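You operate a simulated robot arm through the tools that you are given. There is no shell and no other tool. Be economical: measure what you need, move in short steps, check, and stop when the job is done.

Carry out the task below with a simulated two-armed robot. There is one attempt and no reset: what you move stays moved.

JOB
Put the orange glass in the big bowl. Then shut the top beige drawer. Then shut the narrow tray between the filters. Then put one of the rolls from the worktop by the doorway on the worktop beside the sink. Do these in the order given. Set down upright: orange glass. The narrow tray between the filters goes toward x -1.0, y +0.2, z +0.0 (a direction in the base frame), to its stop.

The check looks at the end state, three seconds after you hand in, the way a careful person would. Anything else that was tipped, shoved, dropped, spilled or broken makes it a failure.

ROBOT AND FRAMES
Two 7-joint arms with fingered hands on one trunk, on a base that drives. Base frame: it is fixed to the floor where the robot stands at the start and does not move with it; the origin is under the middle of the robot, x ahead of it, y to its left, z up. Lengths are in cm, angles in rad, forces in N, time in s.
The left shoulder is at the start at [3.8, 12.4, 124], the right one opposite. With the tool pointing down near the work surface each hand reaches from about 44 to 84 cm from the robot's upright axis, wherever it stands, measured 20 degrees to its own side. Places, roughly: big bowl [0, -60, 70]; narrow tray between the filters [-100, 50, 170]; orange glass (8x8x12 cm) [60, -40, 100]; roll (7x6x5 cm) [-100, 140, 90]; roll (9x8x5 cm) [-100, 120, 90]; top beige drawer [40, -10, 80]; worktop beside the sink [40, -60, 90]. Payload 3.6 kg a hand.
The TCP of each hand is the grasp point between the finger pads, 3.4 cm short of the fingertips. In the tool frame z runs along the fingers and y along their closing line. Largest opening 11.6 cm; the body of the gripper starts 4 cm behind the TCP. The gripper is a hand of 5 fingers: y runs from the thumb to the fingers, the wrist lies at [-1.6, -16, -16.4] in the tool frame.
Orientation is that of the tool frame in the base frame, as a unit quaternion [x, y, z, w]. With the fingers straight down and the wrist toward the robot, the tool's x, y and z point along [0, 1, 0], [1, 0, 0] and [0, 0, -1] of the base frame.

CONTROLS
- The arms move only by the tool drive_tool. It takes "left_plan", "right_plan" or both (then of equal length, played together; a hand with none holds still); each is a list of rows, each a list of 6 numbers: the shift along the tool's x, y, z in cm, then the turn, a rotation vector about the tool's x, y, z in rad. In form: [[tx, ty, tz, ax, ay, az], ...]. A call has 1 to 8 rows; each row shifts and turns the commanded pose from where the row before left it, along the tool's axes as they then stand. Each row takes 0.2 s and may step no farther than 5 cm and 0.15 rad from the row before; otherwise, the whole call is refused. Where a pose cannot be reached the arm comes as near as it can. A force on the tool above 40 N (or 10 N above the force at the start of the call, whichever is more), or a blocked arm, ends the call early, and 0.2 s more pass. In this call time passes only in rows, and 0.2 s behind the last. It gives the time, the measured TCP pose, the force on the tool (base axes), the opening and the grip force at its end, in the units of the frame above (readings bear some noise), with the torque about the TCP (base axes, N m) and any sound that the robot's microphone picked up.
- Cameras (640 x 400 px; columns grow to the right, rows downward): "scene" is now at [5.09, 5.28, 136.97]; the picture's right is [0.96, -0.29, -0.00], its down [-0.27, -0.89, -0.36] and it looks along [0.10, 0.35, -0.93] (base axes); focal length 214 px, centre (320, 200). "left" rides on the left gripper at [-6.9, -13.4, -11] in its tool frame; the picture's right is [-0.77, -0.19, 0.61], its down [0.59, -0.58, 0.56] and it looks along [0.25, 0.79, 0.55] (tool axes); focal length 256 px, centre (320, 200). "right" rides on the right gripper at [6.9, -13.4, -11] in its tool frame; the picture's right is [-0.77, 0.19, -0.61], its down [-0.59, -0.58, 0.57] and it looks along [-0.25, 0.79, 0.55] (tool axes); focal length 256 px, centre (320, 200). There is no depth. A picture from a camera that has moved, and an enlarged one, comes with that camera's place and axes in the base frame and with its lens.
- grab_frame(camera): a new picture of that camera. The clock stands still meanwhile.
- raise_lower(by): slides the trunk up (or, below 0, down) by that many cm; the arms and the scene camera ride with it, the base frame stays. It gives what a move gives, with no picture.
- roll_base(legs): drives the robot by 1 to 6 legs, each [ahead, turn to the left] in cm and rad, along the robot's own axes; the way and the turn of a leg run together, so that a leg with both is an arc; at most 150 cm and 3.142 rad a leg. The arms and the cameras ride along, it lands a little off, and it stops where it bumps. It gives what a move gives.
- finger_targets(index, middle, ring, little, thumb_bend, thumb_turn, hand): sets how far each is bent, from 0 (flat) to 100 (curled in); at 30 the hand is open as for a grip, at 70 the pads meet at the TCP. One left out holds its place. A second passes; each finger stops where it meets its share of the squeeze, and holds until it gets a number again. It is the only way to open and close the hand. It gives what a move gives, with no picture; readings hold the bend of each and the force on index, middle, ring, little, thumb and palm. thumb_turn goes from beside the hand (0) to across from the fingers (100), as for a grip.
- head_to(pan, tilt): turns the head with the scene camera to pan (to the left, within 1.501 rad either way) and tilt (down, from -0.506 to 1.204), counted from straight ahead of the robot. It gives what a move gives.
- inspect(camera, box): a new picture of the part [left, top, right, bottom] of that camera's present view, enlarged. The clock stands still meanwhile.
- sign_off(): hands the job in; it is judged then, once.

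Go step by step. Nothing tells you exact positions but the pictures and the camera data: compare them with the known pose of the tool, close in by small moves and look again before you grip or let go. The budget is 165 turns and 130 pictures, counting those below and the enlarged ones. Unless the task says otherwise, let go and move clear before handing in, and close with one line.

The tools are called after ">>>" as a command line: name --argument value ..., lists and objects as JSON in quotes. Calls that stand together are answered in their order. drive_tool: Moves the arms, as the interface text tells. Its arguments: {"type":"object","properties":{"left_plan":{"type":"array","items":{"type":"array","items":{"type":"number"}}},"right_plan":{"type":"array","items":{"type":"array","items":{"type":"number"}}}},"required":[]} The other tools are called the same way: raise_lower (by) slides the trunk up or down; finger_targets (index, middle, ring, little, thumb_bend, thumb_turn, hand) moves the fingers one by one; roll_base (legs) drives the base; head_to (pan, tilt) turns the head that bears the scene camera; grab_frame (camera) takes a picture; inspect (camera, box) takes an enlarged picture of a part of a camera's view; sign_off () hands the job in.

At the start:

```text
clock: 0.0
left_tcp_pos: [57.21, -9.63, 100.0]
left_orientation: [0.707, 0.707, 0.0, -0.001]
left_force: [-0.3, -0.6, 0.4]
left_torque: [0.01, -0.02, 0.01]
left_width: 11.6
left_grasp_force: 0.1
left_shape: jaw
left_bend: [30.0, 30.0, 30.0, 30.0, 30.0, 97.0]
left_finger forces: [0.1, 0.1, 0.0, 0.0, 0.0, 0.0]
right_tcp_pos: [40.26, -45.64, 114.92]
right_orientation: [0.707, 0.707, 0.0, 0.0]
right_force: [-0.3, -0.6, -0.1]
right_torque: [0.02, 0.0, 0.0]
right_width: 11.6
right_grasp_force: 0.0
right_shape: jaw
right_bend: [30.0, 30.0, 30.0, 30.0, 30.0, 97.0]
right_finger forces: [0.1, 0.1, 0.1, 0.0, 0.0, 0.0]
trunk travel left (down, up): [-43.4, 32.9]
robot x, y, heading: [-0.16, 0.45, -0.001]
head pan, tilt: [1.279, 1.201]
```

scene: 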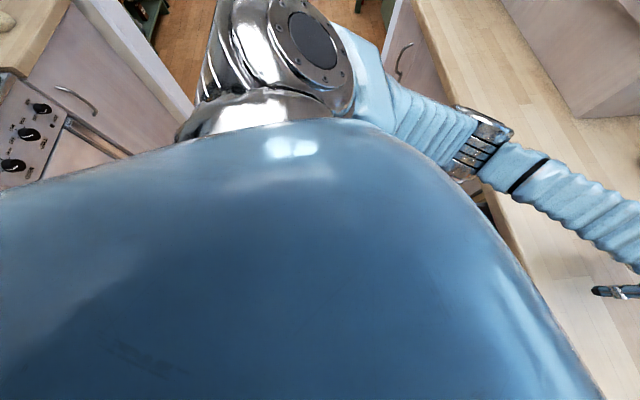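
right: 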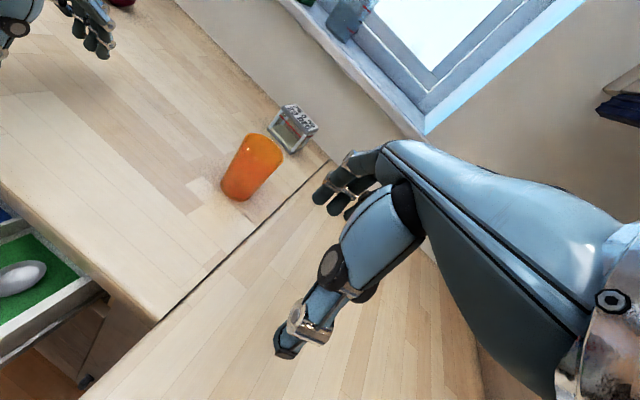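
left: 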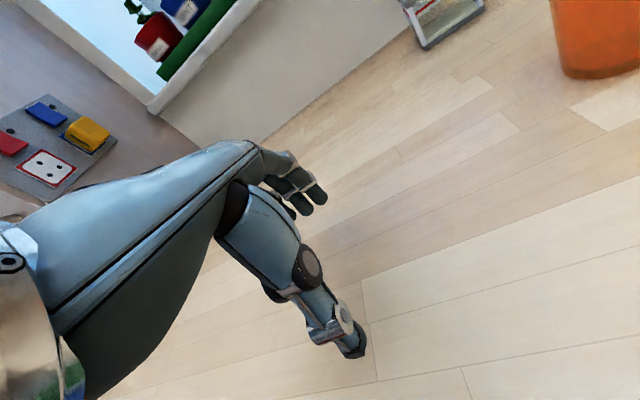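

I see the orange glass on the worktop ahead right, and an open drawer below. I will first turn the head to survey the scene.

>>> head_to --pan -0.5 --tilt 0.6

```text
clock: 1.8
left_tcp_pos: [57.22, -9.67, 100.08]
left_orientation: [0.707, 0.707, 0.0, 0.0]
left_force: [-0.4, -0.1, -0.6]
left_torque: [0.03, 0.01, 0.0]
left_width: 11.63
left_grasp_force: 0.1
left_shape: jaw
left_bend: [30.0, 30.0, 30.0, 30.0, 30.0, 97.0]
left_finger forces: [0.1, 0.0, 0.0, 0.0, 0.0, 0.1]
right_tcp_pos: [40.22, -45.86, 115.05]
right_orientation: [0.707, 0.707, 0.0, 0.0]
right_force: [-1.1, -0.3, 0.7]
right_torque: [-0.01, -0.02, 0.0]
right_width: 11.56
right_grasp_force: 0.2
right_shape: jaw
right_bend: [30.0, 30.0, 30.0, 30.0, 30.0, 97.0]
right_finger forces: [0.1, 0.1, 0.0, 0.0, 0.1, 0.0]
trunk travel left (down, up): [-43.4, 32.9]
robot x, y, heading: [0.1, 0.03, 0.001]
head pan, tilt: [-0.499, 0.6]
```

The head now looks ahead right; I take a picture.

>>> grab_frame --camera "scene"

```text
126 pictures are left
camera scene: at [11.25, -4.3, 141.42], right [-0.48, -0.88, 0.0], down [-0.5, 0.27, -0.82], along [0.72, -0.39, -0.57], focal length 214 px, centre (320, 200)
```

scene: 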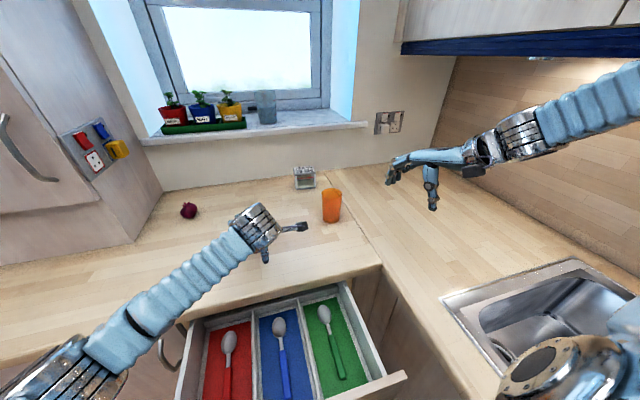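

The L-shaped worktop has the glass in the corner, the open cutlery drawer, and a sink to the right. The "big bowl" may be the sink basin; I look there.

>>> head_to --pan -1.3 --tilt 0.8

>>> grab_frame --camera "scene"

```text
clock: 2.9
left_tcp_pos: [57.1, -9.68, 99.96]
left_orientation: [0.708, 0.707, 0.0, 0.0]
left_force: [0.3, 0.5, 0.1]
left_torque: [-0.01, -0.01, 0.0]
left_width: 11.58
left_grasp_force: 0.0
left_shape: jaw
left_bend: [30.0, 30.0, 30.0, 30.0, 30.0, 97.0]
left_finger forces: [0.0, 0.0, 0.0, 0.1, 0.0, 0.1]
right_tcp_pos: [40.23, -45.74, 115.07]
right_orientation: [0.707, 0.707, 0.0, -0.001]
right_force: [0.4, -0.8, 0.3]
right_torque: [0.02, 0.03, 0.02]
right_width: 11.58
right_grasp_force: 0.2
right_shape: jaw
right_bend: [30.0, 30.0, 30.0, 30.0, 30.0, 97.0]
right_finger forces: [0.0, 0.0, 0.0, 0.0, 0.1, 0.1]
trunk travel left (down, up): [-43.4, 32.9]
robot x, y, heading: [0.11, -0.15, 0.003]
head pan, tilt: [-1.3, 0.799]
```

```text
125 pictures are left
camera scene: at [5.65, -7.85, 139.74], right [-0.96, -0.27, 0.0], down [-0.19, 0.69, -0.7], along [0.19, -0.67, -0.72], focal length 214 px, centre (320, 200)
```

scene: 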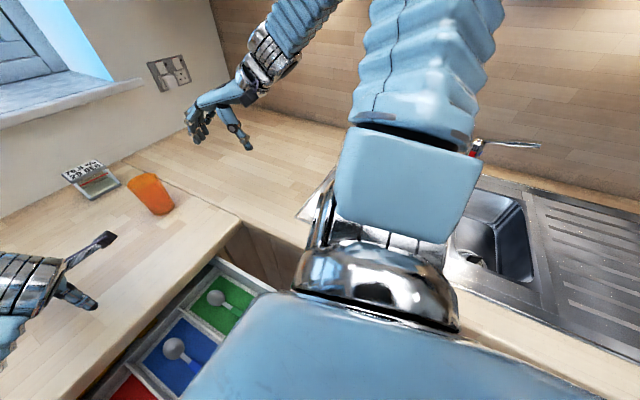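

The sink's big bowl is around (0,-60) to the right, small one at (-30,-53). The glass is at about (63.3,-37), base at z 91. I move the right hand above it.

>>> drive_tool --right_plan '[[1.74, 4.6, 0, 0, 0, 0], [1.74, 4.6, 0, 0, 0, 0], [1.74, 4.6, 0, 0, 0, 0], [1.74, 4.6, 0, 0, 0, 0], [1.74, 4.6, 0, 0, 0, 0]]'

>>> head_to --pan -0.6 --tilt 0.7

>>> grab_frame --camera "right"

>>> grab_frame --camera "scene"

```text
clock: 4.1
left_tcp_pos: [57.3, -9.6, 99.9]
left_orientation: [0.707, 0.707, 0.0, -0.001]
left_force: [0.7, -0.8, -0.3]
left_torque: [0.0, -0.01, 0.01]
left_width: 11.63
left_grasp_force: 0.0
left_shape: jaw
left_bend: [30.0, 30.0, 30.0, 30.0, 30.0, 97.0]
left_finger forces: [0.0, 0.0, 0.1, 0.0, 0.0, 0.1]
right_tcp_pos: [62.94, -38.54, 114.71]
right_orientation: [0.704, 0.71, 0.002, -0.002]
right_force: [0.0, 0.1, -0.3]
right_torque: [-0.02, -0.02, -0.01]
right_width: 11.59
right_grasp_force: 0.1
right_shape: jaw
right_bend: [30.0, 30.0, 30.0, 30.0, 30.0, 97.0]
right_finger forces: [0.1, 0.0, 0.1, 0.1, 0.0, 0.1]
right hand out of reach, approached as far as the arm can: row 5
trunk travel left (down, up): [-43.4, 32.9]
robot x, y, heading: [-0.09, -0.3, -0.001]
head pan, tilt: [-1.3, 0.799]
```

```text
clock: 5.2
left_tcp_pos: [57.15, -9.72, 99.93]
left_orientation: [0.707, 0.708, -0.001, 0.0]
left_force: [-0.2, 0.0, 0.0]
left_torque: [0.02, -0.01, 0.01]
left_width: 11.57
left_grasp_force: 0.2
left_shape: jaw
left_bend: [30.0, 30.0, 30.0, 30.0, 30.0, 97.0]
left_finger forces: [0.0, 0.0, 0.0, 0.1, 0.1, 0.0]
right_tcp_pos: [62.83, -38.38, 114.87]
right_orientation: [0.704, 0.71, 0.002, -0.001]
right_force: [0.3, 0.4, 0.3]
right_torque: [0.01, 0.0, 0.02]
right_width: 11.59
right_grasp_force: 0.2
right_shape: jaw
right_bend: [30.0, 30.0, 30.0, 30.0, 30.0, 97.0]
right_finger forces: [0.0, 0.0, 0.0, 0.0, 0.0, 0.1]
trunk travel left (down, up): [-43.4, 32.9]
robot x, y, heading: [0.01, -0.08, -0.003]
head pan, tilt: [-0.6, 0.7]
```

```text
124 pictures are left
camera right: at [49.31, -31.73, 125.84], right [0.19, -0.77, 0.61], down [-0.57, -0.59, -0.57], along [0.8, -0.24, -0.55], focal length 256 px, centre (320, 200)
```

right: 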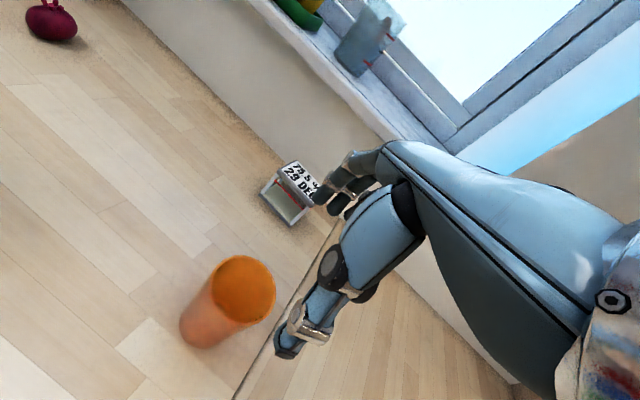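

```text
123 pictures are left
camera scene: at [10.51, -4.9, 140.56], right [-0.57, -0.82, 0.0], down [-0.53, 0.36, -0.76], along [0.63, -0.43, -0.64], focal length 214 px, centre (320, 200)
```

scene: 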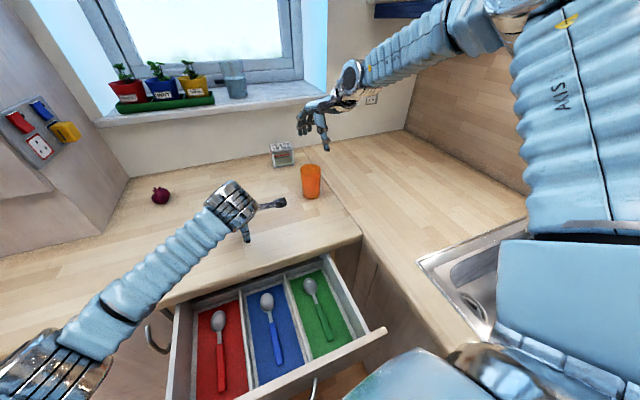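

The glass centre is confirmed near (63.2,-37.2); the hand is about 1 cm off. I lower carefully to see whether the lower pose is better within reach.

>>> drive_tool --right_plan '[[0, 0, 2.5, 0, 0, 0], [0, 0, 2.5, 0, 0, 0]]'

>>> grab_frame --camera "right"

```text
clock: 5.8
left_tcp_pos: [57.27, -9.7, 99.91]
left_orientation: [0.707, 0.707, 0.0, -0.001]
left_force: [0.8, -0.7, -0.1]
left_torque: [-0.01, 0.01, 0.02]
left_width: 11.6
left_grasp_force: 0.0
left_shape: jaw
left_bend: [30.0, 30.0, 30.0, 30.0, 30.0, 97.0]
left_finger forces: [0.0, 0.0, 0.0, 0.0, 0.0, 0.0]
right_tcp_pos: [62.79, -38.78, 109.81]
right_orientation: [0.704, 0.71, 0.002, -0.001]
right_force: [-0.7, -0.2, -0.6]
right_torque: [-0.02, 0.0, -0.04]
right_width: 11.59
right_grasp_force: 0.1
right_shape: jaw
right_bend: [30.0, 30.0, 30.0, 30.0, 30.0, 97.0]
right_finger forces: [0.0, 0.1, 0.0, 0.0, 0.0, 0.0]
trunk travel left (down, up): [-43.4, 32.9]
robot x, y, heading: [-0.27, 0.28, 0.0]
head pan, tilt: [-0.6, 0.7]
```

```text
122 pictures are left
camera right: at [49.38, -31.96, 120.91], right [0.19, -0.77, 0.61], down [-0.57, -0.59, -0.57], along [0.8, -0.24, -0.55], focal length 256 px, centre (320, 200)
```

right: 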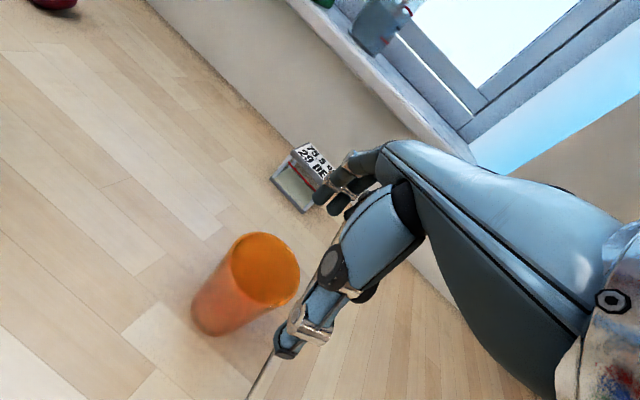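

The hand needs about 1.4 cm in +y. I shift that and descend partly.

>>> drive_tool --right_plan '[[1.4, -0.2, 0, 0, 0, 0], [0, 0, 2.5, 0, 0, 0], [0, 0, 2.3, 0, 0, 0]]'

>>> grab_frame --camera "right"

>>> inspect --camera "scene" --box '[220, 80, 420, 230]'

```text
clock: 6.6
left_tcp_pos: [57.15, -9.65, 99.94]
left_orientation: [0.707, 0.708, 0.0, 0.0]
left_force: [-0.8, -0.2, 0.6]
left_torque: [-0.01, 0.02, 0.02]
left_width: 11.57
left_grasp_force: 0.0
left_shape: jaw
left_bend: [30.0, 30.0, 30.0, 30.0, 30.0, 97.0]
left_finger forces: [0.0, 0.0, 0.0, 0.0, 0.0, 0.1]
right_tcp_pos: [62.21, -39.06, 105.23]
right_orientation: [0.705, 0.709, 0.003, -0.001]
right_force: [-0.7, -0.6, -0.2]
right_torque: [0.01, 0.02, -0.01]
right_width: 11.58
right_grasp_force: 0.1
right_shape: jaw
right_bend: [30.0, 30.0, 30.0, 30.0, 30.0, 97.0]
right_finger forces: [0.0, 0.0, 0.0, 0.0, 0.1, 0.0]
right hand out of reach, approached as far as the arm can: row 1, 2, 3
trunk travel left (down, up): [-43.4, 32.9]
robot x, y, heading: [0.33, 0.18, 0.003]
head pan, tilt: [-0.6, 0.7]
```

```text
121 pictures are left
camera right: at [48.73, -32.23, 116.22], right [0.19, -0.77, 0.61], down [-0.57, -0.59, -0.57], along [0.8, -0.24, -0.55], focal length 256 px, centre (320, 200)
```

right: 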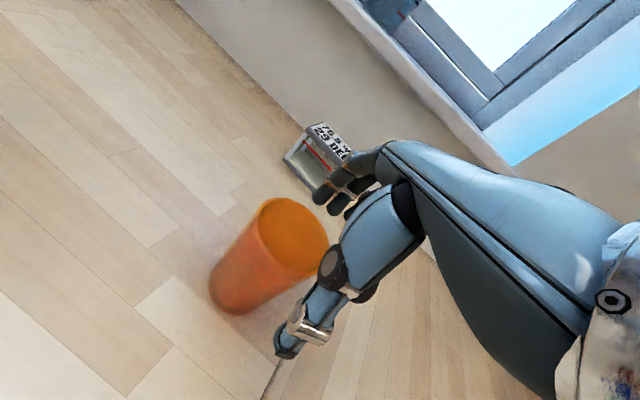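

```text
2.67 times, centred on (320, 155) of scene
camera zoom: at [10.53, -4.92, 140.56], right [-0.56, -0.83, 0.0], down [-0.53, 0.36, -0.76], along [0.63, -0.43, -0.64], focal length 572 px, centre (320, 320)
```

zoom: 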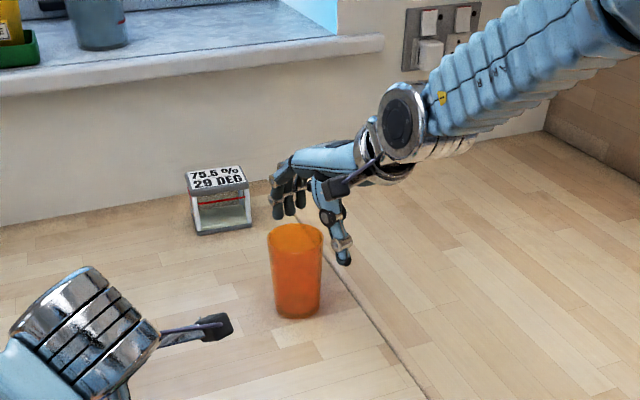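

The right arm is at its reach edge toward +y. I lift the right hand, raise and retract the left hand, then turn the base slightly right to bring the glass in the comfortable zone.

>>> drive_tool --right_plan '[[0, 0, -4, 0, 0, 0], [0, 0, -4, 0, 0, 0], [0, 0, 0, 0, 0, 0]]' --left_plan '[[0, -2, -4.5, 0, 0, 0], [0, -3, -4, 0, 0, 0], [0, -3, -4, 0, 0, 0]]'

>>> roll_base --legs '[[0, -0.2]]'

>>> grab_frame --camera "right"

```text
clock: 7.4
left_tcp_pos: [49.11, -9.44, 112.49]
left_orientation: [0.707, 0.708, 0.0, 0.0]
left_force: [-0.6, 0.5, -0.4]
left_torque: [-0.02, 0.02, -0.02]
left_width: 11.6
left_grasp_force: 0.0
left_shape: jaw
left_bend: [30.0, 30.0, 30.0, 30.0, 30.0, 97.0]
left_finger forces: [0.0, 0.0, 0.0, 0.0, 0.0, 0.0]
right_tcp_pos: [62.16, -38.78, 113.31]
right_orientation: [0.707, 0.707, 0.0, 0.0]
right_force: [0.7, 0.2, 0.0]
right_torque: [0.0, 0.03, 0.01]
right_width: 11.6
right_grasp_force: 0.1
right_shape: jaw
right_bend: [30.0, 30.0, 30.0, 30.0, 30.0, 97.0]
right_finger forces: [0.0, 0.0, 0.1, 0.1, 0.1, 0.0]
trunk travel left (down, up): [-43.4, 32.9]
robot x, y, heading: [0.58, -0.39, -0.001]
head pan, tilt: [-0.6, 0.7]
```

```text
clock: 8.5
left_tcp_pos: [46.18, -18.92, 112.51]
left_orientation: [0.773, 0.634, -0.001, -0.001]
left_force: [-0.9, 0.0, -1.8]
left_torque: [0.01, -0.03, 0.06]
left_width: 11.6
left_grasp_force: 0.0
left_shape: jaw
left_bend: [30.0, 30.0, 30.0, 30.0, 30.0, 97.0]
left_finger forces: [0.0, 0.1, 0.0, 0.1, 0.0, 0.1]
right_tcp_pos: [53.27, -50.26, 113.37]
right_orientation: [0.773, 0.634, 0.001, -0.001]
right_force: [-0.2, -0.4, 0.0]
right_torque: [-0.06, -0.03, 0.0]
right_width: 11.59
right_grasp_force: 0.1
right_shape: jaw
right_bend: [30.0, 30.0, 30.0, 30.0, 30.0, 97.0]
right_finger forces: [0.1, 0.1, 0.0, 0.0, 0.1, 0.0]
trunk travel left (down, up): [-43.4, 32.9]
robot x, y, heading: [-0.16, -0.23, -0.201]
head pan, tilt: [-0.6, 0.7]
```

```text
119 pictures are left
camera right: at [41.52, -40.86, 124.39], right [0.03, -0.79, 0.61], down [-0.68, -0.46, -0.57], along [0.73, -0.4, -0.55], focal length 256 px, centre (320, 200)
```

right: 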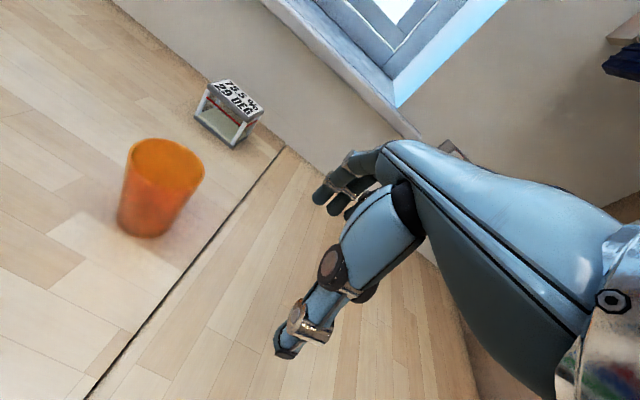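

Now yaw matches −0.2. The glass is ~14.6 cm along tool x, 6.4 along tool y; I move there at height.

>>> drive_tool --right_plan '[[3.64, 1.61, 0, 0, 0, 0], [3.64, 1.61, 0, 0, 0, 0], [3.64, 1.61, 0, 0, 0, 0], [3.64, 1.61, 0, 0, 0, 0]]'

>>> grab_frame --camera "right"

```text
clock: 9.5
left_tcp_pos: [46.28, -19.07, 112.47]
left_orientation: [0.773, 0.634, 0.0, -0.001]
left_force: [0.2, 0.2, -0.7]
left_torque: [0.02, -0.03, -0.01]
left_width: 11.57
left_grasp_force: 0.0
left_shape: jaw
left_bend: [30.0, 30.0, 30.0, 30.0, 30.0, 97.0]
left_finger forces: [0.1, 0.0, 0.0, 0.1, 0.0, 0.0]
right_tcp_pos: [54.67, -49.6, 113.53]
right_orientation: [0.767, 0.642, 0.007, -0.003]
right_force: [-0.1, 0.4, -0.5]
right_torque: [-0.02, -0.03, -0.02]
right_width: 11.6
right_grasp_force: 0.1
right_shape: jaw
right_bend: [30.0, 30.0, 30.0, 30.0, 30.0, 97.0]
right_finger forces: [0.0, 0.1, 0.0, 0.1, 0.0, 0.0]
right hand out of reach, approached as far as the arm can: row 1, 2, 3, 4
trunk travel left (down, up): [-43.4, 32.9]
robot x, y, heading: [-0.27, -0.21, -0.2]
head pan, tilt: [-0.6, 0.7]
```

```text
118 pictures are left
camera right: at [42.7, -40.47, 124.5], right [0.04, -0.8, 0.6], down [-0.67, -0.47, -0.58], along [0.74, -0.37, -0.55], focal length 256 px, centre (320, 200)
```

right: 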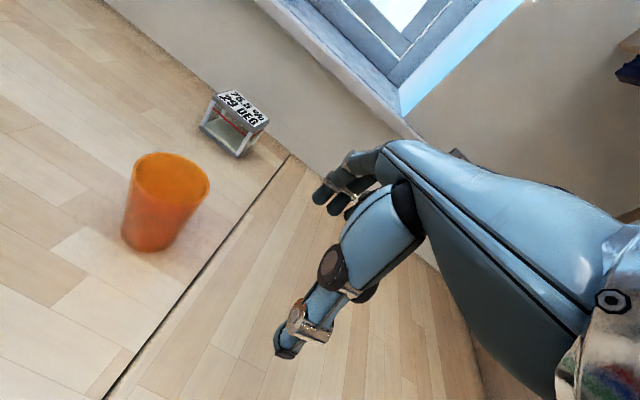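

Turning the base did not help; the wrist is the limiting joint. I yaw the hand to the left so it lines up with the forearm, and see how it moves.

>>> drive_tool --right_plan '[[0, 0, 0, 0, 0, -0.14], [0, 0, 0, 0, 0, -0.14], [0, 0, 0, 0, 0, -0.14]]'

```text
clock: 10.3
left_tcp_pos: [46.24, -18.93, 112.43]
left_orientation: [0.774, 0.634, -0.001, -0.001]
left_force: [0.6, 0.2, 0.3]
left_torque: [-0.02, 0.01, 0.0]
left_width: 11.61
left_grasp_force: 0.0
left_shape: jaw
left_bend: [30.0, 30.0, 30.0, 30.0, 30.0, 97.0]
left_finger forces: [0.0, 0.0, 0.1, 0.0, 0.0, 0.1]
right_tcp_pos: [57.23, -45.55, 113.64]
right_orientation: [0.625, 0.781, 0.0, -0.001]
right_force: [-0.3, 1.0, -0.5]
right_torque: [0.03, 0.01, -0.01]
right_width: 11.59
right_grasp_force: 0.1
right_shape: jaw
right_bend: [30.0, 30.0, 30.0, 30.0, 30.0, 97.0]
right_finger forces: [0.1, 0.0, 0.0, 0.0, 0.0, 0.0]
trunk travel left (down, up): [-43.4, 32.9]
robot x, y, heading: [0.05, -0.14, -0.197]
head pan, tilt: [-0.6, 0.7]
```

It helped: the hand is freed. I move the remaining (5.3, 8.3) cm.

>>> drive_tool --right_plan '[[2.31, 2.33, 0, 0, 0, 0], [2.31, 2.33, 0, 0, 0, 0], [2.31, 2.33, 0, 0, 0, 0]]'

>>> grab_frame --camera "right"

```text
clock: 11.1
left_tcp_pos: [46.23, -18.99, 112.52]
left_orientation: [0.774, 0.633, 0.0, -0.001]
left_force: [-0.3, -0.2, 0.5]
left_torque: [-0.03, 0.03, 0.01]
left_width: 11.61
left_grasp_force: 0.1
left_shape: jaw
left_bend: [30.0, 30.0, 30.0, 30.0, 30.0, 97.0]
left_finger forces: [0.0, 0.1, 0.0, 0.0, 0.0, 0.1]
right_tcp_pos: [58.83, -36.7, 114.67]
right_orientation: [0.624, 0.781, 0.001, 0.0]
right_force: [-0.5, 0.4, 0.4]
right_torque: [-0.03, 0.02, 0.0]
right_width: 11.61
right_grasp_force: 0.0
right_shape: jaw
right_bend: [30.0, 30.0, 30.0, 30.0, 30.0, 97.0]
right_finger forces: [0.0, 0.1, 0.1, 0.0, 0.1, 0.1]
right hand out of reach, approached as far as the arm can: row 1, 2, 3
trunk travel left (down, up): [-43.4, 32.9]
robot x, y, heading: [0.07, -0.09, -0.197]
head pan, tilt: [-0.6, 0.7]
```

```text
117 pictures are left
camera right: at [44.34, -32.99, 125.64], right [0.35, -0.71, 0.61], down [-0.43, -0.7, -0.57], along [0.83, -0.06, -0.55], focal length 256 px, centre (320, 200)
```

right: 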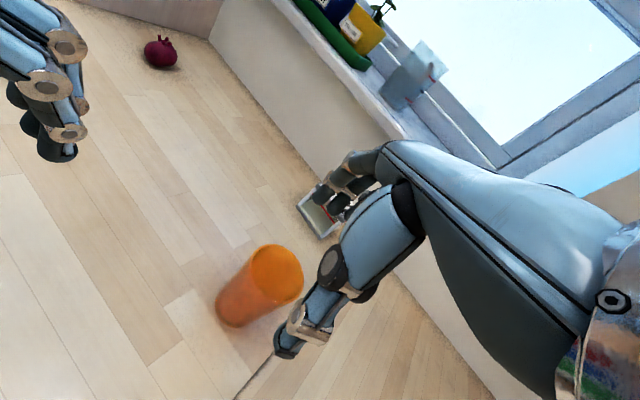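

Still 3.7 cm short in x. The arm seems limited inward, so I turn the base left instead so the glass lies more on the right hand's side.

>>> drive_tool --right_plan '[[-4, -1, -1, 0, 0, 0.14], [-4, -1, -1, 0, 0, 0.14]]'

>>> roll_base --legs '[[0, 0.35]]'

```text
clock: 11.7
left_tcp_pos: [46.17, -19.16, 112.52]
left_orientation: [0.774, 0.633, -0.001, -0.001]
left_force: [-1.6, 0.4, 0.4]
left_torque: [0.01, -0.01, 0.01]
left_width: 11.57
left_grasp_force: 0.0
left_shape: jaw
left_bend: [30.0, 30.0, 30.0, 30.0, 30.0, 97.0]
left_finger forces: [0.0, 0.0, 0.1, 0.0, 0.1, 0.1]
right_tcp_pos: [57.9, -45.86, 116.56]
right_orientation: [0.726, 0.688, 0.002, -0.002]
right_force: [-1.1, 0.1, -0.9]
right_torque: [0.05, 0.01, 0.01]
right_width: 11.56
right_grasp_force: 0.1
right_shape: jaw
right_bend: [30.0, 30.0, 30.0, 30.0, 30.0, 97.0]
right_finger forces: [0.0, 0.0, 0.1, 0.0, 0.0, 0.0]
right hand out of reach, approached as far as the arm can: row 2
trunk travel left (down, up): [-43.4, 32.9]
robot x, y, heading: [-0.11, 0.06, -0.201]
head pan, tilt: [-0.6, 0.7]
```

```text
clock: 13.2
left_tcp_pos: [49.96, -2.11, 112.53]
left_orientation: [0.652, 0.758, -0.002, 0.0]
left_force: [0.2, -0.2, 0.2]
left_torque: [-0.01, -0.01, 0.02]
left_width: 11.59
left_grasp_force: 0.1
left_shape: jaw
left_bend: [30.0, 30.0, 30.0, 30.0, 30.0, 97.0]
left_finger forces: [0.0, 0.0, 0.0, 0.1, 0.0, 0.0]
right_tcp_pos: [70.07, -23.19, 116.34]
right_orientation: [0.595, 0.804, 0.002, -0.002]
right_force: [1.0, 0.4, -0.6]
right_torque: [-0.04, 0.0, -0.03]
right_width: 11.57
right_grasp_force: 0.0
right_shape: jaw
right_bend: [30.0, 30.0, 30.0, 30.0, 30.0, 97.0]
right_finger forces: [0.0, 0.0, 0.0, 0.1, 0.0, 0.0]
trunk travel left (down, up): [-43.4, 32.9]
robot x, y, heading: [-0.05, -0.11, 0.153]
head pan, tilt: [-0.6, 0.7]
```

Now move to the glass from this side.

>>> drive_tool --right_plan '[[-2.83, -2.85, 0, 0, 0, 0], [-2.83, -2.85, 0, 0, 0, 0], [-2.83, -2.85, 0, 0, 0, 0], [-2.83, -2.85, 0, 0, 0, 0]]'

>>> grab_frame --camera "right"

```text
clock: 14.2
left_tcp_pos: [49.94, -2.35, 112.46]
left_orientation: [0.653, 0.757, 0.001, -0.001]
left_force: [0.0, -0.7, 0.0]
left_torque: [0.0, 0.0, 0.0]
left_width: 11.57
left_grasp_force: 0.1
left_shape: jaw
left_bend: [30.0, 30.0, 30.0, 30.0, 30.0, 97.0]
left_finger forces: [0.0, 0.0, 0.1, 0.1, 0.1, 0.0]
right_tcp_pos: [62.49, -37.59, 116.38]
right_orientation: [0.594, 0.805, 0.003, -0.003]
right_force: [-0.2, 0.3, 0.8]
right_torque: [0.0, 0.02, 0.01]
right_width: 11.6
right_grasp_force: 0.0
right_shape: jaw
right_bend: [30.0, 30.0, 30.0, 30.0, 30.0, 97.0]
right_finger forces: [0.0, 0.0, 0.1, 0.0, 0.0, 0.1]
trunk travel left (down, up): [-43.4, 32.9]
robot x, y, heading: [0.29, 0.34, 0.151]
head pan, tilt: [-0.6, 0.7]
```

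```text
116 pictures are left
camera right: at [47.62, -35.03, 127.42], right [0.4, -0.69, 0.61], down [-0.38, -0.73, -0.57], along [0.83, 0.0, -0.55], focal length 256 px, centre (320, 200)
```

right: 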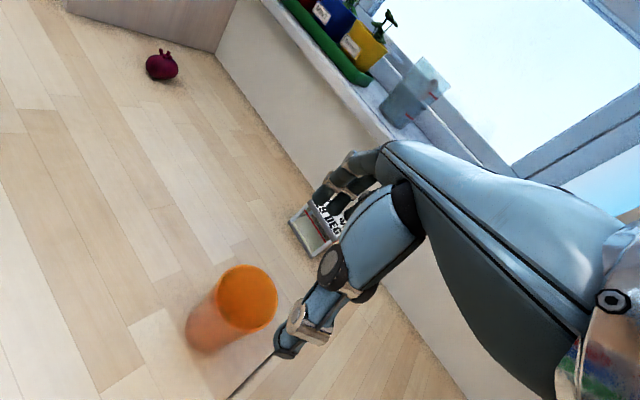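

Aligned with the glass (62.7,-37.5). Descending straight to about z 105, then check.

>>> drive_tool --right_plan '[[0, 0, 3, 0, 0, 0], [0, 0, 3, 0, 0, 0], [0, 0, 3, 0, 0, 0], [0, 0, 2.5, 0, 0, 0]]'

>>> grab_frame --camera "right"

>>> inspect --camera "scene" --box '[260, 80, 500, 230]'

```text
clock: 15.2
left_tcp_pos: [49.97, -2.16, 112.5]
left_orientation: [0.652, 0.758, 0.0, -0.001]
left_force: [0.7, 0.1, 0.1]
left_torque: [-0.02, 0.0, 0.03]
left_width: 11.59
left_grasp_force: 0.0
left_shape: jaw
left_bend: [30.0, 30.0, 30.0, 30.0, 30.0, 97.0]
left_finger forces: [0.0, 0.1, 0.0, 0.0, 0.1, 0.0]
right_tcp_pos: [62.73, -37.35, 104.82]
right_orientation: [0.595, 0.804, 0.003, -0.002]
right_force: [0.3, 0.0, 0.1]
right_torque: [0.03, -0.02, 0.04]
right_width: 11.57
right_grasp_force: 0.0
right_shape: jaw
right_bend: [30.0, 30.0, 30.0, 30.0, 30.0, 97.0]
right_finger forces: [0.1, 0.1, 0.0, 0.0, 0.0, 0.0]
trunk travel left (down, up): [-43.4, 32.9]
robot x, y, heading: [0.28, 0.32, 0.154]
head pan, tilt: [-0.6, 0.7]
```

```text
115 pictures are left
camera right: at [47.83, -34.67, 115.84], right [0.4, -0.68, 0.61], down [-0.38, -0.73, -0.57], along [0.83, 0.0, -0.55], focal length 256 px, centre (320, 200)
```

right: 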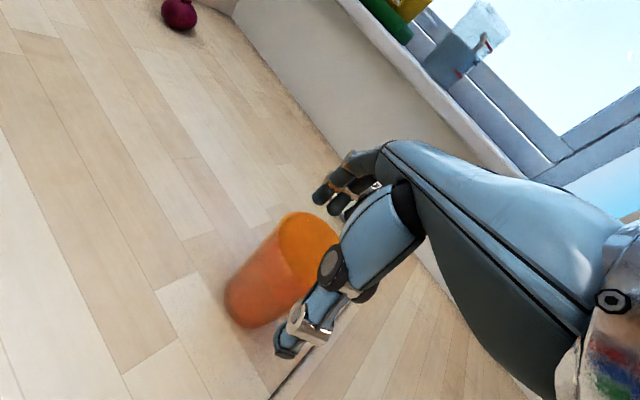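

```text
2.67 times, centred on (380, 155) of scene
camera zoom: at [11.16, -3.35, 140.56], right [-0.44, -0.9, 0.0], down [-0.58, 0.28, -0.76], along [0.69, -0.33, -0.65], focal length 572 px, centre (160, 320)
```

zoom: 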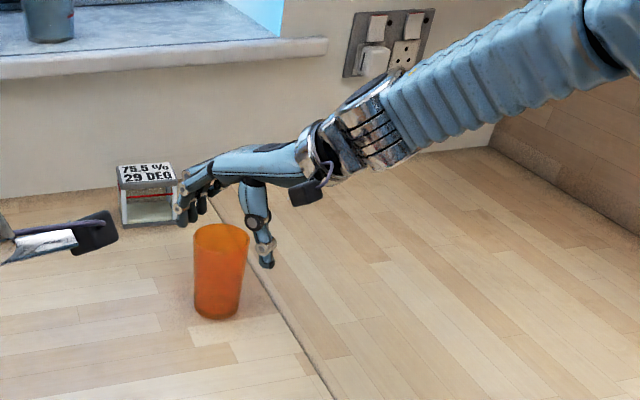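

The glass sits between thumb and fingers. I descend the last 4 cm to z≈101.

>>> drive_tool --right_plan '[[0, -0.1, 2, 0, 0, 0], [0, -0.1, 1.8, 0, 0, 0]]'

>>> grab_frame --camera "right"

```text
clock: 15.8
left_tcp_pos: [49.93, -1.95, 112.47]
left_orientation: [0.652, 0.758, 0.0, -0.001]
left_force: [-0.4, 0.2, 0.1]
left_torque: [0.01, 0.0, 0.01]
left_width: 11.59
left_grasp_force: 0.0
left_shape: jaw
left_bend: [30.0, 30.0, 30.0, 30.0, 30.0, 97.0]
left_finger forces: [0.1, 0.0, 0.0, 0.1, 0.0, 0.1]
right_tcp_pos: [62.29, -37.32, 101.06]
right_orientation: [0.595, 0.804, 0.001, -0.002]
right_force: [0.5, 0.6, -0.5]
right_torque: [-0.02, 0.01, 0.02]
right_width: 11.59
right_grasp_force: 0.1
right_shape: jaw
right_bend: [30.0, 30.0, 30.0, 30.0, 30.0, 97.0]
right_finger forces: [0.0, 0.0, 0.0, 0.0, 0.0, 0.0]
trunk travel left (down, up): [-43.4, 32.9]
robot x, y, heading: [0.02, -0.25, 0.144]
head pan, tilt: [-0.6, 0.7]
```

```text
113 pictures are left
camera right: at [47.48, -34.67, 112.05], right [0.41, -0.68, 0.61], down [-0.38, -0.73, -0.57], along [0.83, 0.0, -0.55], focal length 256 px, centre (320, 200)
```

right: 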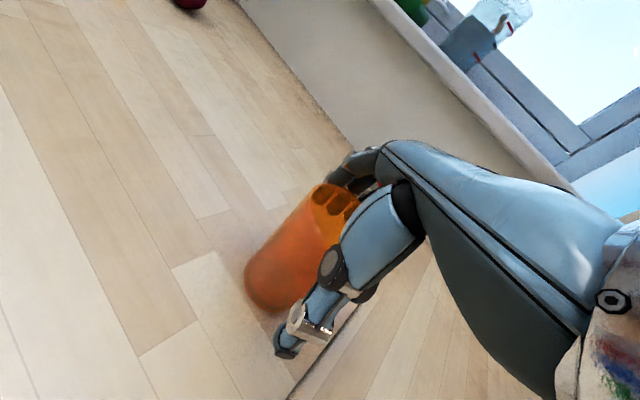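

I zoom to see whether the fingers are outside the far side of the glass.

>>> inspect --camera "right" --box '[220, 120, 420, 370]'

>>> inspect --camera "scene" --box '[300, 120, 400, 220]'

```text
1.60 times, centred on (320, 245) of right
camera zoom: at [47.48, -34.67, 112.05], right [0.41, -0.68, 0.61], down [-0.38, -0.73, -0.57], along [0.83, 0.0, -0.55], focal length 410 px, centre (320, 128)
```

zoom: 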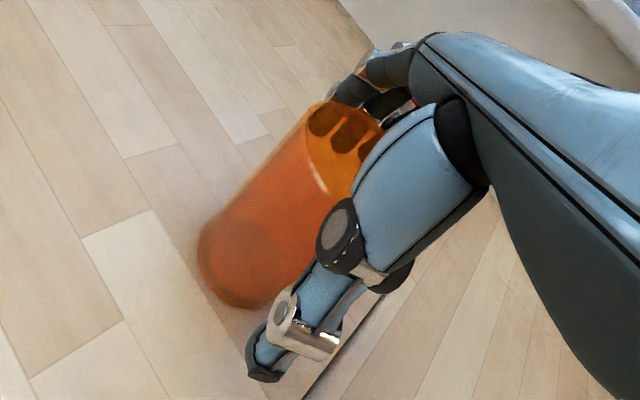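

```text
4.00 times, centred on (350, 170) of scene
camera zoom: at [11.16, -3.23, 140.56], right [-0.44, -0.9, 0.0], down [-0.58, 0.28, -0.76], along [0.69, -0.33, -0.64], focal length 858 px, centre (200, 320)
```

zoom: 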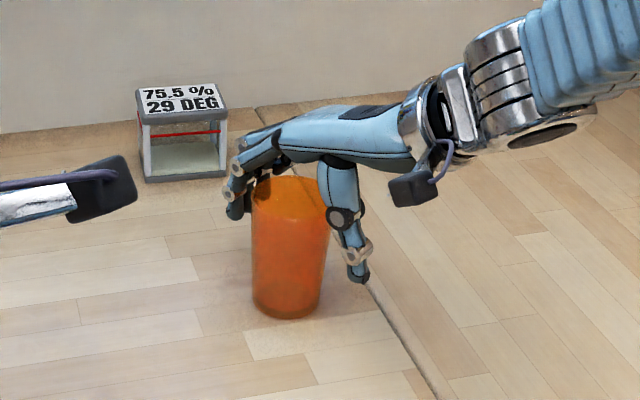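

The fingers pass outside the far wall and the thumb the near wall. I close.

>>> finger_targets --hand "right" --index 55 --middle 55 --ring 55 --little 55 --thumb_bend 55

>>> inspect --camera "scene" --box '[300, 120, 400, 220]'

```text
clock: 16.8
left_tcp_pos: [49.98, -2.12, 112.42]
left_orientation: [0.652, 0.758, 0.0, -0.001]
left_force: [0.7, -0.8, 0.5]
left_torque: [0.0, -0.01, -0.03]
left_width: 11.61
left_grasp_force: 0.1
left_shape: jaw
left_bend: [30.0, 30.0, 30.0, 30.0, 30.0, 97.0]
left_finger forces: [0.0, 0.0, 0.1, 0.0, 0.1, 0.1]
right_tcp_pos: [62.33, -37.29, 100.97]
right_orientation: [0.594, 0.804, 0.002, -0.002]
right_force: [2.1, 0.0, 3.5]
right_torque: [0.05, -0.34, -0.03]
right_width: 6.16
right_grasp_force: 18.6
right_shape: fingers
right_bend: [49.0, 48.0, 52.0, 55.0, 51.0, 97.0]
right_finger forces: [6.8, 9.0, 2.6, 0.0, 18.2, 0.1]
trunk travel left (down, up): [-43.4, 32.9]
robot x, y, heading: [-0.23, -0.13, 0.145]
head pan, tilt: [-0.6, 0.7]
```

```text
4.00 times, centred on (350, 170) of scene
camera zoom: at [11.11, -3.28, 140.57], right [-0.44, -0.9, 0.0], down [-0.58, 0.28, -0.76], along [0.69, -0.33, -0.64], focal length 858 px, centre (200, 320)
```

zoom: 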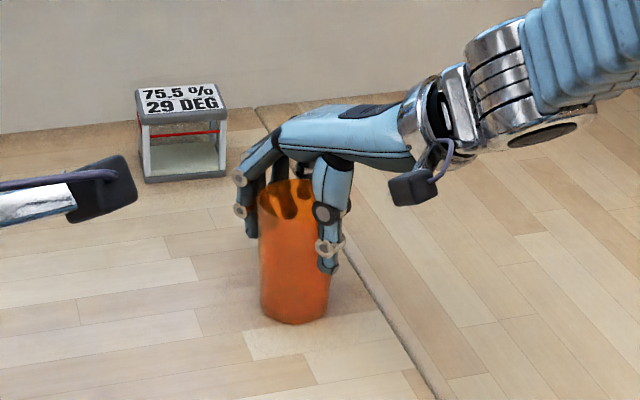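

The grip holds with 18 N. I lift and check.

>>> drive_tool --right_plan '[[0, 0, -2, 0, 0, 0], [0, 0, -3, 0, 0, 0], [0, 0, -4, 0, 0, 0]]'

>>> grab_frame --camera "right"

>>> grab_frame --camera "scene"

```text
clock: 17.6
left_tcp_pos: [49.93, -2.03, 112.55]
left_orientation: [0.652, 0.759, -0.001, -0.001]
left_force: [-1.1, 0.6, 0.3]
left_torque: [-0.02, 0.0, 0.0]
left_width: 11.57
left_grasp_force: 0.0
left_shape: jaw
left_bend: [30.0, 30.0, 30.0, 30.0, 30.0, 97.0]
left_finger forces: [0.0, 0.1, 0.0, 0.0, 0.1, 0.0]
right_tcp_pos: [62.34, -37.64, 110.35]
right_orientation: [0.595, 0.804, 0.0, -0.001]
right_force: [0.0, 0.8, -2.2]
right_torque: [0.01, 0.0, -0.01]
right_width: 6.16
right_grasp_force: 18.1
right_shape: fingers
right_bend: [49.0, 49.0, 53.0, 55.0, 51.0, 97.0]
right_finger forces: [6.7, 8.3, 2.6, 0.1, 17.9, 0.0]
trunk travel left (down, up): [-43.4, 32.9]
robot x, y, heading: [-0.13, -0.1, 0.147]
head pan, tilt: [-0.6, 0.7]
```

```text
109 pictures are left
camera right: at [47.49, -35.0, 121.33], right [0.4, -0.68, 0.61], down [-0.38, -0.73, -0.57], along [0.83, 0.0, -0.56], focal length 256 px, centre (320, 200)
```

right: 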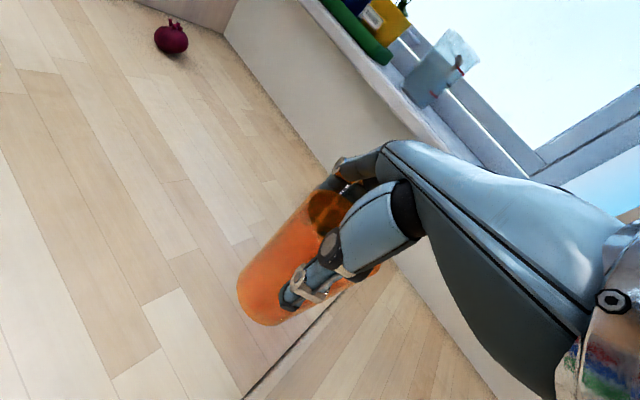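

```text
108 pictures are left
camera scene: at [11.07, -3.22, 140.57], right [-0.44, -0.9, 0.0], down [-0.58, 0.28, -0.76], along [0.69, -0.33, -0.64], focal length 214 px, centre (320, 200)
```

scene: 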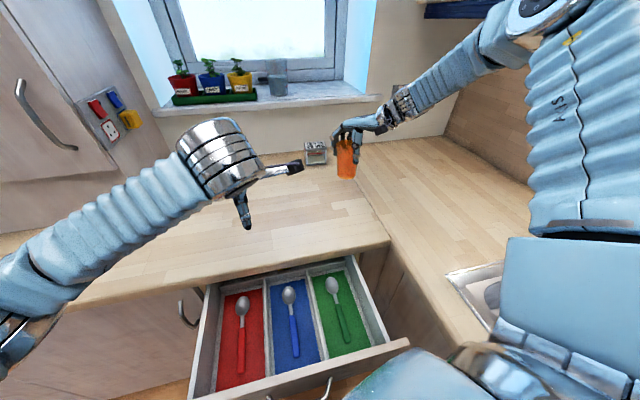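

The glass is held and lifted. I raise and retract it, then turn the robot toward the sink in steps.

>>> drive_tool --right_plan '[[0, -2, -4, 0, 0, 0], [0, -2, -4, 0, 0, 0], [0, -3, -2, 0, 0, 0]]'

>>> roll_base --legs '[[0, -0.5]]'

>>> head_to --pan -0.8 --tilt 0.8

>>> grab_frame --camera "scene"

```text
clock: 18.4
left_tcp_pos: [49.71, -2.24, 112.66]
left_orientation: [0.652, 0.758, -0.001, 0.001]
left_force: [0.3, -0.2, 0.1]
left_torque: [0.01, 0.04, -0.02]
left_width: 11.58
left_grasp_force: 0.0
left_shape: jaw
left_bend: [30.0, 30.0, 30.0, 30.0, 30.0, 97.0]
left_finger forces: [0.0, 0.0, 0.1, 0.2, 0.1, 0.1]
right_tcp_pos: [55.42, -39.79, 120.21]
right_orientation: [0.596, 0.803, 0.003, -0.003]
right_force: [-0.2, -0.6, -2.5]
right_torque: [0.01, 0.0, -0.03]
right_width: 6.12
right_grasp_force: 17.9
right_shape: fingers
right_bend: [49.0, 49.0, 53.0, 55.0, 51.0, 97.0]
right_finger forces: [6.7, 8.2, 2.7, 0.0, 17.8, 0.0]
trunk travel left (down, up): [-43.4, 32.9]
robot x, y, heading: [0.25, 0.07, 0.147]
head pan, tilt: [-0.6, 0.7]
```

```text
clock: 20.2
left_tcp_pos: [42.92, -25.54, 112.5]
left_orientation: [0.818, 0.576, -0.001, -0.001]
left_force: [-0.9, -0.1, -0.8]
left_torque: [0.02, -0.03, 0.0]
left_width: 11.58
left_grasp_force: 0.1
left_shape: jaw
left_bend: [30.0, 30.0, 30.0, 30.0, 30.0, 97.0]
left_finger forces: [0.0, 0.0, 0.0, 0.1, 0.0, 0.0]
right_tcp_pos: [30.33, -61.33, 120.07]
right_orientation: [0.773, 0.634, 0.002, -0.001]
right_force: [-0.4, 0.0, -2.0]
right_torque: [-0.01, -0.03, 0.01]
right_width: 6.11
right_grasp_force: 17.3
right_shape: fingers
right_bend: [49.0, 49.0, 53.0, 55.0, 51.0, 97.0]
right_finger forces: [6.6, 8.1, 2.7, 0.0, 17.4, 0.1]
trunk travel left (down, up): [-43.4, 32.9]
robot x, y, heading: [-0.11, 0.07, -0.342]
head pan, tilt: [-0.6, 0.7]
```

```text
clock: 21.0
left_tcp_pos: [43.01, -25.6, 112.52]
left_orientation: [0.818, 0.576, -0.001, -0.001]
left_force: [-0.3, -1.2, -0.1]
left_torque: [-0.02, 0.01, -0.01]
left_width: 11.59
left_grasp_force: 0.1
left_shape: jaw
left_bend: [30.0, 30.0, 30.0, 30.0, 30.0, 97.0]
left_finger forces: [0.0, 0.1, 0.0, 0.0, 0.0, 0.0]
right_tcp_pos: [30.2, -61.29, 120.08]
right_orientation: [0.773, 0.634, 0.003, -0.001]
right_force: [0.5, 0.5, -1.9]
right_torque: [0.03, -0.01, -0.01]
right_width: 6.13
right_grasp_force: 17.4
right_shape: fingers
right_bend: [49.0, 49.0, 53.0, 55.0, 51.0, 97.0]
right_finger forces: [6.6, 8.1, 2.6, 0.0, 17.2, 0.1]
trunk travel left (down, up): [-43.4, 32.9]
robot x, y, heading: [0.22, -0.16, -0.346]
head pan, tilt: [-0.799, 0.799]
```

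```text
107 pictures are left
camera scene: at [6.65, -8.62, 139.74], right [-0.91, -0.41, 0.0], down [-0.3, 0.65, -0.7], along [0.29, -0.63, -0.72], focal length 214 px, centre (320, 200)
```

scene: 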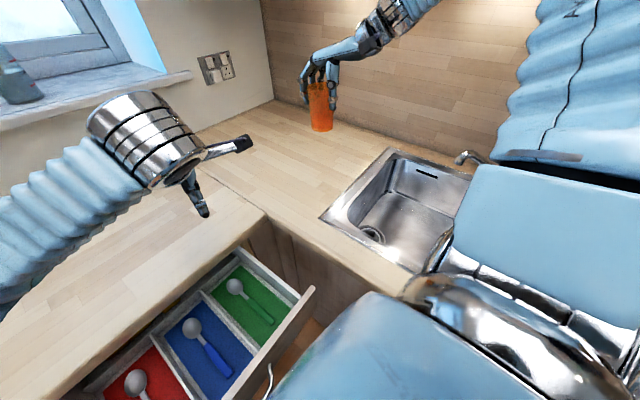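

I have a good view of the big bowl: interior roughly x −13…18, y −45…−85, floor near z≈75, faucet behind to the right. I turn a further −0.35.

>>> roll_base --legs '[[0, -0.35]]'

>>> grab_frame --camera "scene"

>>> grab_frame --camera "right"

```text
clock: 22.4
left_tcp_pos: [31.71, -38.66, 112.42]
left_orientation: [0.905, 0.426, 0.0, 0.0]
left_force: [0.5, -0.7, -0.5]
left_torque: [0.01, -0.01, 0.03]
left_width: 11.6
left_grasp_force: 0.1
left_shape: jaw
left_bend: [30.0, 30.0, 30.0, 30.0, 30.0, 97.0]
left_finger forces: [0.0, 0.0, 0.1, 0.0, 0.1, 0.0]
right_tcp_pos: [7.71, -67.98, 120.01]
right_orientation: [0.87, 0.492, 0.002, -0.002]
right_force: [0.2, -0.3, -1.8]
right_torque: [0.02, -0.01, 0.0]
right_width: 6.13
right_grasp_force: 17.8
right_shape: fingers
right_bend: [49.0, 49.0, 53.0, 55.0, 51.0, 97.0]
right_finger forces: [6.6, 8.0, 2.8, 0.0, 17.0, 0.1]
trunk travel left (down, up): [-43.4, 32.9]
robot x, y, heading: [0.0, -0.33, -0.689]
head pan, tilt: [-0.799, 0.799]
```

```text
106 pictures are left
camera scene: at [3.31, -10.38, 139.72], right [-1.0, -0.08, 0.0], down [-0.06, 0.72, -0.7], along [0.06, -0.69, -0.72], focal length 214 px, centre (320, 200)
```

scene: 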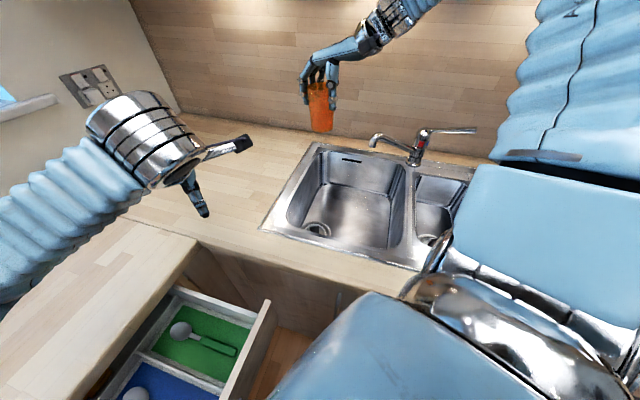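

```text
105 pictures are left
camera right: at [-0.25, -55.15, 131.07], right [-0.24, -0.76, 0.61], down [-0.8, -0.2, -0.57], along [0.55, -0.62, -0.56], focal length 256 px, centre (320, 200)
```

right: 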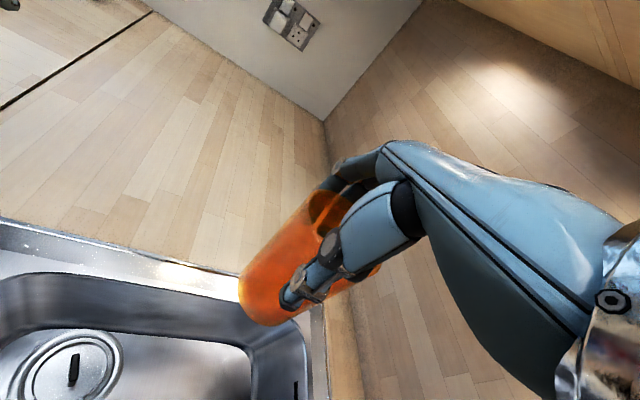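

The bowl's opening spans about (15,-46)…(-23,-76), drain at (8,-58), faucet tip at (-10,-79,100). I'll set the glass at about (-4,-64), clear of the drain; first move there at height.

>>> drive_tool --right_plan '[[-1, -3.93, 0, 0, 0, 0], [-1, -3.93, 0, 0, 0, 0], [-1, -3.93, 0, 0, 0, 0], [0, 0, 4, 0, 0, 0], [0, 0, 4, 0, 0, 0], [0, 0, 4, 0, 0, 0]]'

>>> grab_frame --camera "scene"

>>> grab_frame --camera "right"

```text
clock: 23.8
left_tcp_pos: [31.78, -38.71, 112.35]
left_orientation: [0.905, 0.425, 0.0, -0.001]
left_force: [-0.1, -0.8, 0.6]
left_torque: [0.0, -0.01, 0.02]
left_width: 11.58
left_grasp_force: 0.1
left_shape: jaw
left_bend: [30.0, 30.0, 30.0, 30.0, 30.0, 97.0]
left_finger forces: [0.0, 0.1, 0.1, 0.1, 0.0, 0.0]
right_tcp_pos: [-3.85, -64.25, 108.05]
right_orientation: [0.87, 0.492, 0.003, -0.002]
right_force: [-0.4, -0.3, -2.3]
right_torque: [-0.04, 0.01, -0.01]
right_width: 6.12
right_grasp_force: 17.0
right_shape: fingers
right_bend: [49.0, 49.0, 53.0, 55.0, 51.0, 97.0]
right_finger forces: [6.8, 8.0, 2.8, 0.0, 16.8, 0.1]
trunk travel left (down, up): [-43.4, 32.9]
robot x, y, heading: [0.52, -0.19, -0.689]
head pan, tilt: [-0.799, 0.799]
```

```text
104 pictures are left
camera scene: at [3.27, -10.47, 139.73], right [-1.0, -0.08, 0.0], down [-0.06, 0.72, -0.7], along [0.06, -0.69, -0.72], focal length 214 px, centre (320, 200)
```

scene: 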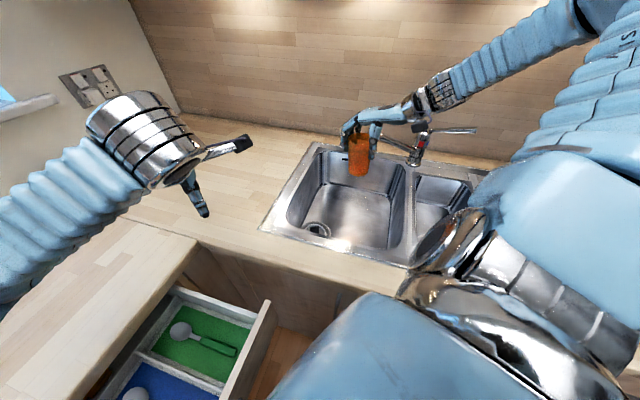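

```text
103 pictures are left
camera right: at [-11.81, -51.53, 119.11], right [-0.24, -0.76, 0.61], down [-0.8, -0.2, -0.57], along [0.55, -0.62, -0.56], focal length 256 px, centre (320, 200)
```

right: 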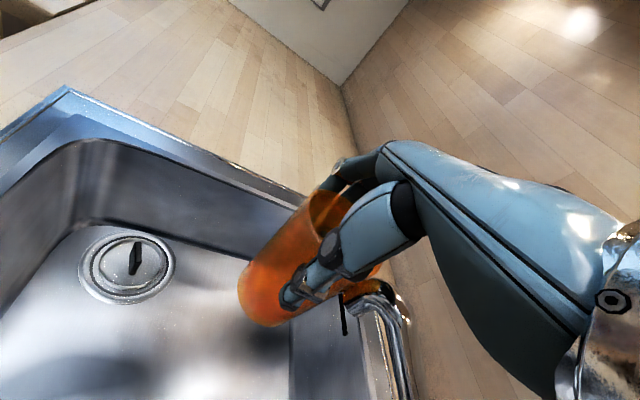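

Clear of the faucet (about 14 cm). I descend into the bowl, then close in slowly.

>>> drive_tool --right_plan '[[0.7, 0, 4, 0, 0, 0], [0.7, 0, 4, 0, 0, 0], [0, 0, 4, 0, 0, 0], [0, 0, 3, 0, 0, 0]]'

>>> grab_frame --camera "scene"

>>> grab_frame --camera "right"

```text
clock: 24.8
left_tcp_pos: [31.64, -38.8, 112.47]
left_orientation: [0.905, 0.426, 0.001, -0.002]
left_force: [0.3, 0.8, 0.1]
left_torque: [0.01, 0.01, -0.01]
left_width: 11.61
left_grasp_force: 0.0
left_shape: jaw
left_bend: [30.0, 30.0, 30.0, 30.0, 30.0, 97.0]
left_finger forces: [0.1, 0.0, 0.1, 0.0, 0.1, 0.0]
right_tcp_pos: [-3.24, -63.07, 92.85]
right_orientation: [0.871, 0.491, 0.002, -0.003]
right_force: [0.6, -0.7, -2.1]
right_torque: [0.03, 0.04, -0.02]
right_width: 6.1
right_grasp_force: 17.8
right_shape: fingers
right_bend: [49.0, 49.0, 53.0, 55.0, 51.0, 97.0]
right_finger forces: [6.6, 8.0, 2.9, 0.0, 16.7, 0.0]
trunk travel left (down, up): [-43.4, 32.9]
robot x, y, heading: [0.04, -0.07, -0.696]
head pan, tilt: [-0.799, 0.799]
```

```text
102 pictures are left
camera scene: at [3.0, -10.72, 139.73], right [-1.0, -0.08, 0.0], down [-0.05, 0.72, -0.69], along [0.06, -0.69, -0.72], focal length 214 px, centre (320, 200)
```

scene: 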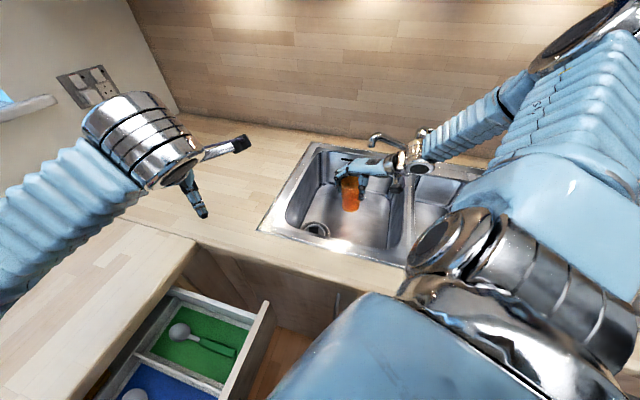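

```text
101 pictures are left
camera right: at [-11.2, -50.27, 104.01], right [-0.24, -0.76, 0.6], down [-0.8, -0.2, -0.57], along [0.55, -0.62, -0.56], focal length 256 px, centre (320, 200)
```

right: 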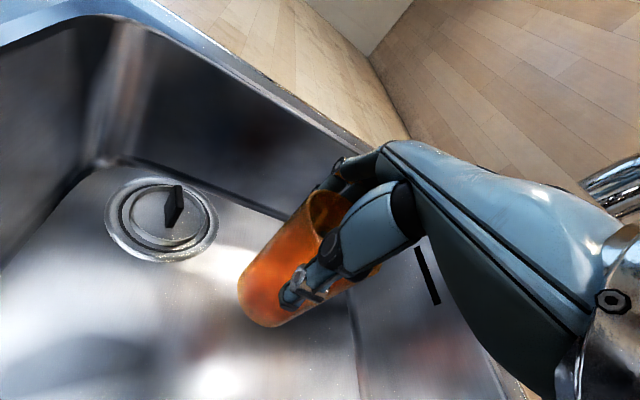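

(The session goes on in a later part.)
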